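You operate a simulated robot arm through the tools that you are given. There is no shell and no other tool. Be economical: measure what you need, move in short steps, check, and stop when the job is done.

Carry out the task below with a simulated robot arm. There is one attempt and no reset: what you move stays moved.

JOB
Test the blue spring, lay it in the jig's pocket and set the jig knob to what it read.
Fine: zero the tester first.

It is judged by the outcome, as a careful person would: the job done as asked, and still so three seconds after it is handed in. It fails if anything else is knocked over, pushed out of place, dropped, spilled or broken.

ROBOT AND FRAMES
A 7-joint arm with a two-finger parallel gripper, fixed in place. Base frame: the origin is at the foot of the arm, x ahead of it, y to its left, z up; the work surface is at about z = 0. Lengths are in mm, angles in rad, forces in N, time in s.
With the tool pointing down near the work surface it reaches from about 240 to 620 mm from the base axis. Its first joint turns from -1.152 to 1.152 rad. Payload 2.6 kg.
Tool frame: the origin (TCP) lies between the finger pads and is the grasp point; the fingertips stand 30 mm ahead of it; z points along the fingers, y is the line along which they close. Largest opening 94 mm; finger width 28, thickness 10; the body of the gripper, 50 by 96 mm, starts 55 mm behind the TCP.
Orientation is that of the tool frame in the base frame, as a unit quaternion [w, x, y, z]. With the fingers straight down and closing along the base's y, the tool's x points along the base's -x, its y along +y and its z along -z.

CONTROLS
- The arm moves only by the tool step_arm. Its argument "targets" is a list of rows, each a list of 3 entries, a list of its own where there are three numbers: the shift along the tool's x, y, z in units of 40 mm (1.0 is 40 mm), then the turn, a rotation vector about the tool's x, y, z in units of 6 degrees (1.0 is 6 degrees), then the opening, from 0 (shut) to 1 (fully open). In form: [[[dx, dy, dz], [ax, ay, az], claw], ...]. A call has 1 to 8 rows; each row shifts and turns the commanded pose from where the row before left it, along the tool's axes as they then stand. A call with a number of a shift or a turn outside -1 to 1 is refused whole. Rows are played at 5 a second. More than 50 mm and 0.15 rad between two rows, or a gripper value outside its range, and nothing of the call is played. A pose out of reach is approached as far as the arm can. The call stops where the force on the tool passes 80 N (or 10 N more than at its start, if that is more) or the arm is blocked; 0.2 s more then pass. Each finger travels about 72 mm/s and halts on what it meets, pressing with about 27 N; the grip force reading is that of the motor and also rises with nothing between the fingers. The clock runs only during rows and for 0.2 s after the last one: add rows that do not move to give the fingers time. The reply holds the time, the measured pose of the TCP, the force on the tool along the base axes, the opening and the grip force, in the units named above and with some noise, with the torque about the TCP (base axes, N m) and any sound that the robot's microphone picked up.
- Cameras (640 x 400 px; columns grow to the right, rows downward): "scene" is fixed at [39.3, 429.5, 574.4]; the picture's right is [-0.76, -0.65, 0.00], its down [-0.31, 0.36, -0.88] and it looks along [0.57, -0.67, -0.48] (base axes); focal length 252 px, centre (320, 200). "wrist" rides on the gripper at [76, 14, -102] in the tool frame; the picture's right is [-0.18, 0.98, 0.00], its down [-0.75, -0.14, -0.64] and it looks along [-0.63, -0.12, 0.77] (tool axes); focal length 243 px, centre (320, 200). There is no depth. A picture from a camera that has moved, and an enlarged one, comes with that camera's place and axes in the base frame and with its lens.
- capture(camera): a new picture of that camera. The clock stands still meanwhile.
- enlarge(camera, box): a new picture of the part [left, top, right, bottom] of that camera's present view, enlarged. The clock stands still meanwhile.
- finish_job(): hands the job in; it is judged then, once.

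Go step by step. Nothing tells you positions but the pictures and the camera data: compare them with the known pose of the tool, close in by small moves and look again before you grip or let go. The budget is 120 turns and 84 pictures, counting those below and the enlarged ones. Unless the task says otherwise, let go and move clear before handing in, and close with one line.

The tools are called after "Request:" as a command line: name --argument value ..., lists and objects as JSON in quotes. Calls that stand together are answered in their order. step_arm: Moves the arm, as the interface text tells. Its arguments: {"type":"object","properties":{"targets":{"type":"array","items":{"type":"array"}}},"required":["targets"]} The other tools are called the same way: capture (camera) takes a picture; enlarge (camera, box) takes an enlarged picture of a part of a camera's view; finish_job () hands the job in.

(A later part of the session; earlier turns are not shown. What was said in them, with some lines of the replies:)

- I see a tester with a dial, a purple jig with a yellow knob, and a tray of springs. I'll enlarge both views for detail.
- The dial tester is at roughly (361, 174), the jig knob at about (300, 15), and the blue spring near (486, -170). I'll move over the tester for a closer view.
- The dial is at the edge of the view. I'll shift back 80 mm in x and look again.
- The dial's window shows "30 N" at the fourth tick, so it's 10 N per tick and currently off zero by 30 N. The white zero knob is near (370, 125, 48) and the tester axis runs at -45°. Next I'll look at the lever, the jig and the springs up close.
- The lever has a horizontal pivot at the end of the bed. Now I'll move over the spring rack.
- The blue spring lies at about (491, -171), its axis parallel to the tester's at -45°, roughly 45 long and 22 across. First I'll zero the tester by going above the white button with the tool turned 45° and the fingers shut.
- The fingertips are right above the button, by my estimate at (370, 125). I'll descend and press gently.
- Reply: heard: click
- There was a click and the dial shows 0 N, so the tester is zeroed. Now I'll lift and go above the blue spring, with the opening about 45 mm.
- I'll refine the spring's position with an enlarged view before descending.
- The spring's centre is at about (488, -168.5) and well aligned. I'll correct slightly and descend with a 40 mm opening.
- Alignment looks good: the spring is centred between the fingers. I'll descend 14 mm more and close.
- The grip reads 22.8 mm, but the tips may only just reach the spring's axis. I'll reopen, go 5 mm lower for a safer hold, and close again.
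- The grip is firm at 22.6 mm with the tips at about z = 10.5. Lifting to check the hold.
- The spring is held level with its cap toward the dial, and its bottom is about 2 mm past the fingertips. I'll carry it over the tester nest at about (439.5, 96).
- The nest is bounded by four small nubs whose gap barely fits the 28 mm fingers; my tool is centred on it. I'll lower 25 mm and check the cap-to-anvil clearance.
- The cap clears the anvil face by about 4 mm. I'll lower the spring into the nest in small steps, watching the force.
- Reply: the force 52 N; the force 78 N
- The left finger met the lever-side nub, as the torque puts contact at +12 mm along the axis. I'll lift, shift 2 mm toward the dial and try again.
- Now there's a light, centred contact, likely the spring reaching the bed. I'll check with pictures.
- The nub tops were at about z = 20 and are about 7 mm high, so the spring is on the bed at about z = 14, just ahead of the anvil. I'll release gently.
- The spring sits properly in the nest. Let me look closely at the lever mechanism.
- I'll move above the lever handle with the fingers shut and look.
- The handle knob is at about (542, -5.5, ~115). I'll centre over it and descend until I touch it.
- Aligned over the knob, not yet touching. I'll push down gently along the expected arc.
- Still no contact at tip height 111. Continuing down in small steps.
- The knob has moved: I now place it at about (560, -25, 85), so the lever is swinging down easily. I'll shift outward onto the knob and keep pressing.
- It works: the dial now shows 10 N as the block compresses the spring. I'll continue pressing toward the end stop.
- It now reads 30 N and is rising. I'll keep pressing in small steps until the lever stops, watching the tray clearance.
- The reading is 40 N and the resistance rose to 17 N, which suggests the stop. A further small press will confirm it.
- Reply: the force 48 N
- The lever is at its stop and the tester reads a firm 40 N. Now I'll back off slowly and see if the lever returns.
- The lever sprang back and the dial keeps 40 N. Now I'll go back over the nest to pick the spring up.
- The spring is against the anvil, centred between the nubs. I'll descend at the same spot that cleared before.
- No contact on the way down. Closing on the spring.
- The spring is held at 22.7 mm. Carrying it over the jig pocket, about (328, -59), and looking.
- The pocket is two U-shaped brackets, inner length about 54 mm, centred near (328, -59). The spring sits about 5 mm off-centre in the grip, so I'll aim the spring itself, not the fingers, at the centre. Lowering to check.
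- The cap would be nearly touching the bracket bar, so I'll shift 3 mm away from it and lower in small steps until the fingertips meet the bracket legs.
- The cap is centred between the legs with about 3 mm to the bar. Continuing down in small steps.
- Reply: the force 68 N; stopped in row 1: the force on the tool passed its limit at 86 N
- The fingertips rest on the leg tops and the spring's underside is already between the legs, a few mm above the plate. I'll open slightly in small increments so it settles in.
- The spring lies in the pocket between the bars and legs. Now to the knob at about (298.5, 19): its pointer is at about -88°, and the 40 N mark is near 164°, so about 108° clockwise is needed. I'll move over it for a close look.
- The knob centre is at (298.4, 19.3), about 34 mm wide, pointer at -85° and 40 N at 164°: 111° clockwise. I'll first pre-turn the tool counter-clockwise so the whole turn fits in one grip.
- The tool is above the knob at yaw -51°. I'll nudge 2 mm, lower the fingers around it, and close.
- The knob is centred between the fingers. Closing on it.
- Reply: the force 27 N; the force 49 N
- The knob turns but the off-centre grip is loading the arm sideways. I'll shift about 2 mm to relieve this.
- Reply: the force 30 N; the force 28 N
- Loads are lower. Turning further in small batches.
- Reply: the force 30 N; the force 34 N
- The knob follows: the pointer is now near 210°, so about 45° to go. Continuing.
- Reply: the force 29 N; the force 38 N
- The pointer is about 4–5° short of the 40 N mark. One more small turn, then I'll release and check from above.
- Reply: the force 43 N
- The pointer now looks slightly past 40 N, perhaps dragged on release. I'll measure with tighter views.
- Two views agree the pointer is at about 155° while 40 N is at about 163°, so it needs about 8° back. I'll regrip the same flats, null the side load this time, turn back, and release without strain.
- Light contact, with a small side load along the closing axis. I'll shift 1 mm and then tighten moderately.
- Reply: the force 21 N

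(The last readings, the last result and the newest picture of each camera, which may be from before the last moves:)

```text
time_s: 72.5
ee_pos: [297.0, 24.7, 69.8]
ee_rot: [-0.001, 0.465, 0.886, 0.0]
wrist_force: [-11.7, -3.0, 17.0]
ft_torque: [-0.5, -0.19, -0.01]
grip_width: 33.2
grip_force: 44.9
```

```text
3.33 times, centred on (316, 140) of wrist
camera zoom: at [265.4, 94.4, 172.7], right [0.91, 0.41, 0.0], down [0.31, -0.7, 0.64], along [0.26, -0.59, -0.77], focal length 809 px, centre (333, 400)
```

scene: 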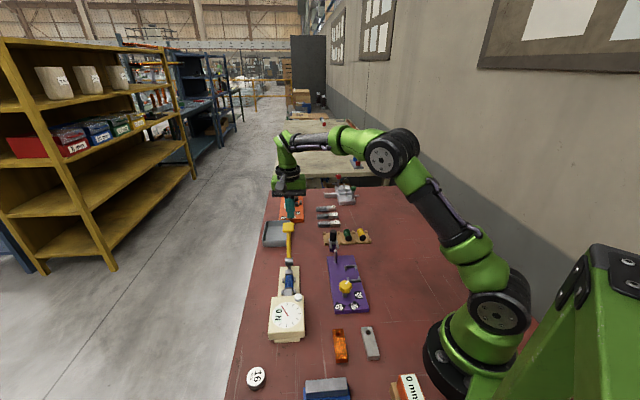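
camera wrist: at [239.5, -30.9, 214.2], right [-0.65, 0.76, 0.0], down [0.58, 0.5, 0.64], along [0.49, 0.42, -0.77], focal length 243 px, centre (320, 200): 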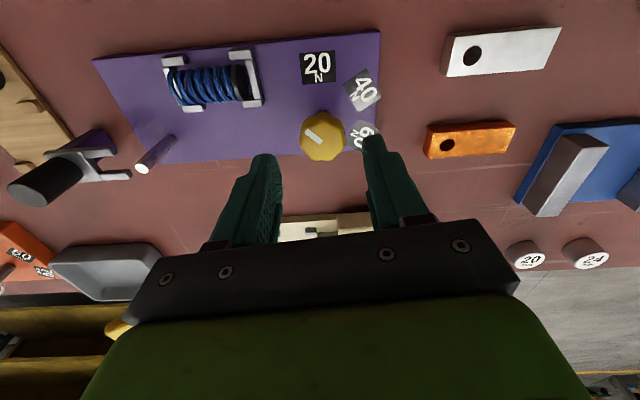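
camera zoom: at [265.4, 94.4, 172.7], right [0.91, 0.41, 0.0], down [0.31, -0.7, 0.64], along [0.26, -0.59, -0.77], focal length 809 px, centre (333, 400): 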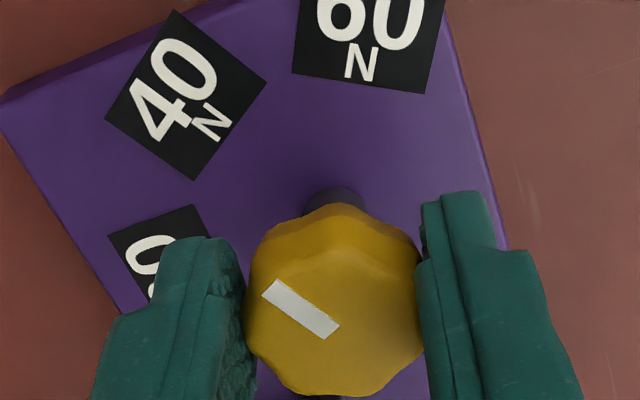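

The pointer now measures about 164°, against a target of about 163°. I'll null the remaining load and open slowly.

Request:
step_arm --targets '[[[0.01, -0.03, -0.03], [0, 0, 0], 0.28], [[0, 0, 0], [0, 0, 0], 0.31], [[0, 0, 0], [0, 0, 0], 0.33], [[0, 0, 0], [0, 0, 0], 0.34]]'

Request:
step_arm --targets '[[[0, 0, 0], [0, 0, 0], 0.36], [[0, 0, 0], [0, 0, 0], 0.4], [[0, 0, 0], [0, 0, 0], 0.5], [[0, 0, 0], [0, 0, 0], 0.55], [[0, 0, -0.5], [0, 0, 0], 0.55], [[0, 0, -0.8], [0, 0, 0], 0.55], [[0, 0, -0.9], [0, 0, 0], 0.55], [[0, 0, -0.9], [0, 0, 0], 0.55]]'

Request:
enlarge --camera "scene" --box '[322, 270, 370, 300]'

Request:
enlarge --camera "wrist" --box '[260, 36, 372, 106]'

```text
time_s: 73.5
ee_pos: [297.4, 25.7, 72.5]
ee_rot: [0.0, 0.464, 0.886, 0.001]
wrist_force: [-2.1, -0.6, 1.2]
ft_torque: [-0.06, 0.11, -0.05]
grip_width: 33.9
grip_force: 1.5
```

```text
time_s: 75.3
ee_pos: [296.1, 22.5, 196.6]
ee_rot: [0.0, 0.465, 0.885, 0.001]
wrist_force: [0.6, -0.1, 0.8]
ft_torque: [0.0, 0.0, -0.03]
grip_width: 51.9
grip_force: 0.0
```

```text
13.33 times, centred on (346, 285) of scene
camera zoom: at [39.3, 429.5, 574.4], right [-0.76, -0.65, 0.0], down [-0.31, 0.36, -0.88], along [0.57, -0.67, -0.48], focal length 3361 px, centre (-27, -933)
```

zoom: 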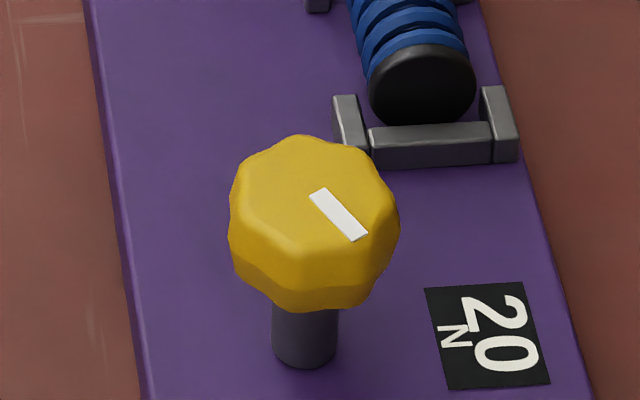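

```text
5.71 times, centred on (316, 71) of wrist
camera zoom: at [264.0, 93.3, 300.3], right [0.91, 0.41, 0.0], down [0.31, -0.7, 0.64], along [0.26, -0.59, -0.77], focal length 1386 px, centre (343, 937)
```

zoom: 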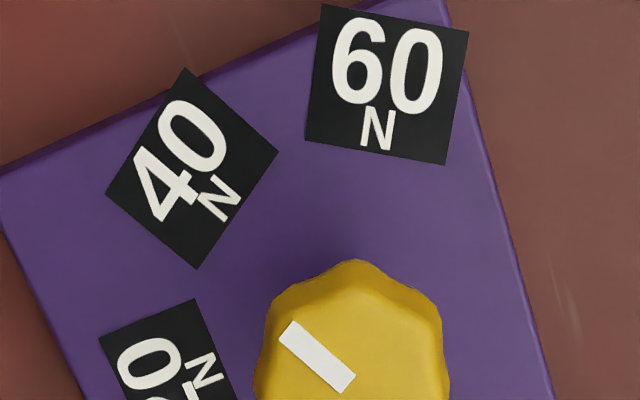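

Both views now put the pointer at about 163°, on the 40 N mark. I'll rise clear and take a last look.

Request:
step_arm --targets '[[[0, 0, -1], [0, 0, 0], 0.55], [[0, 0, -1], [0, 0, 0], 0.55], [[0, 0, -1], [0, 0, 0], 0.55]]'

Request:
enlarge --camera "scene" --box '[224, 170, 416, 350]'

```text
time_s: 76.1
ee_pos: [294.9, 24.6, 317.7]
ee_rot: [0.001, 0.464, 0.886, 0.002]
wrist_force: [-0.6, -0.9, -0.1]
ft_torque: [0.01, 0.01, 0.0]
grip_width: 51.4
grip_force: 0.1
```

```text
2.22 times, centred on (320, 260) of scene
camera zoom: at [39.3, 429.5, 574.4], right [-0.76, -0.65, 0.0], down [-0.31, 0.36, -0.88], along [0.57, -0.67, -0.48], focal length 560 px, centre (320, 67)
```

zoom: 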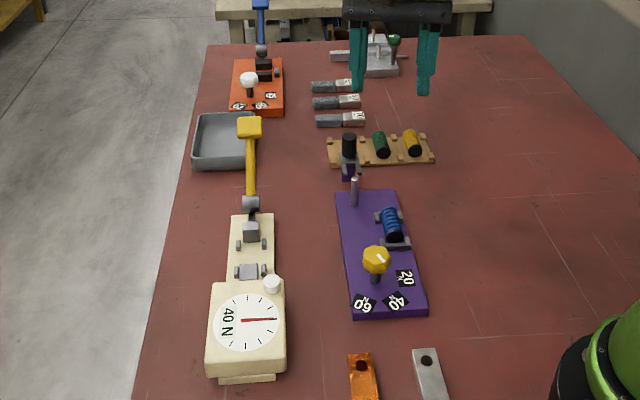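

Everything is in place: the spring is in the pocket, the knob points at 40 N, the dial holds 40 N and nothing else has moved. Handing in.

Request:
finish_job

```text
The job is handed in.
```

I zeroed the tester, the blue spring read 40 N, and it now lies in the jig's pocket with the jig knob set to 40 N. It dropped the last few millimetres into the pocket when I let go.
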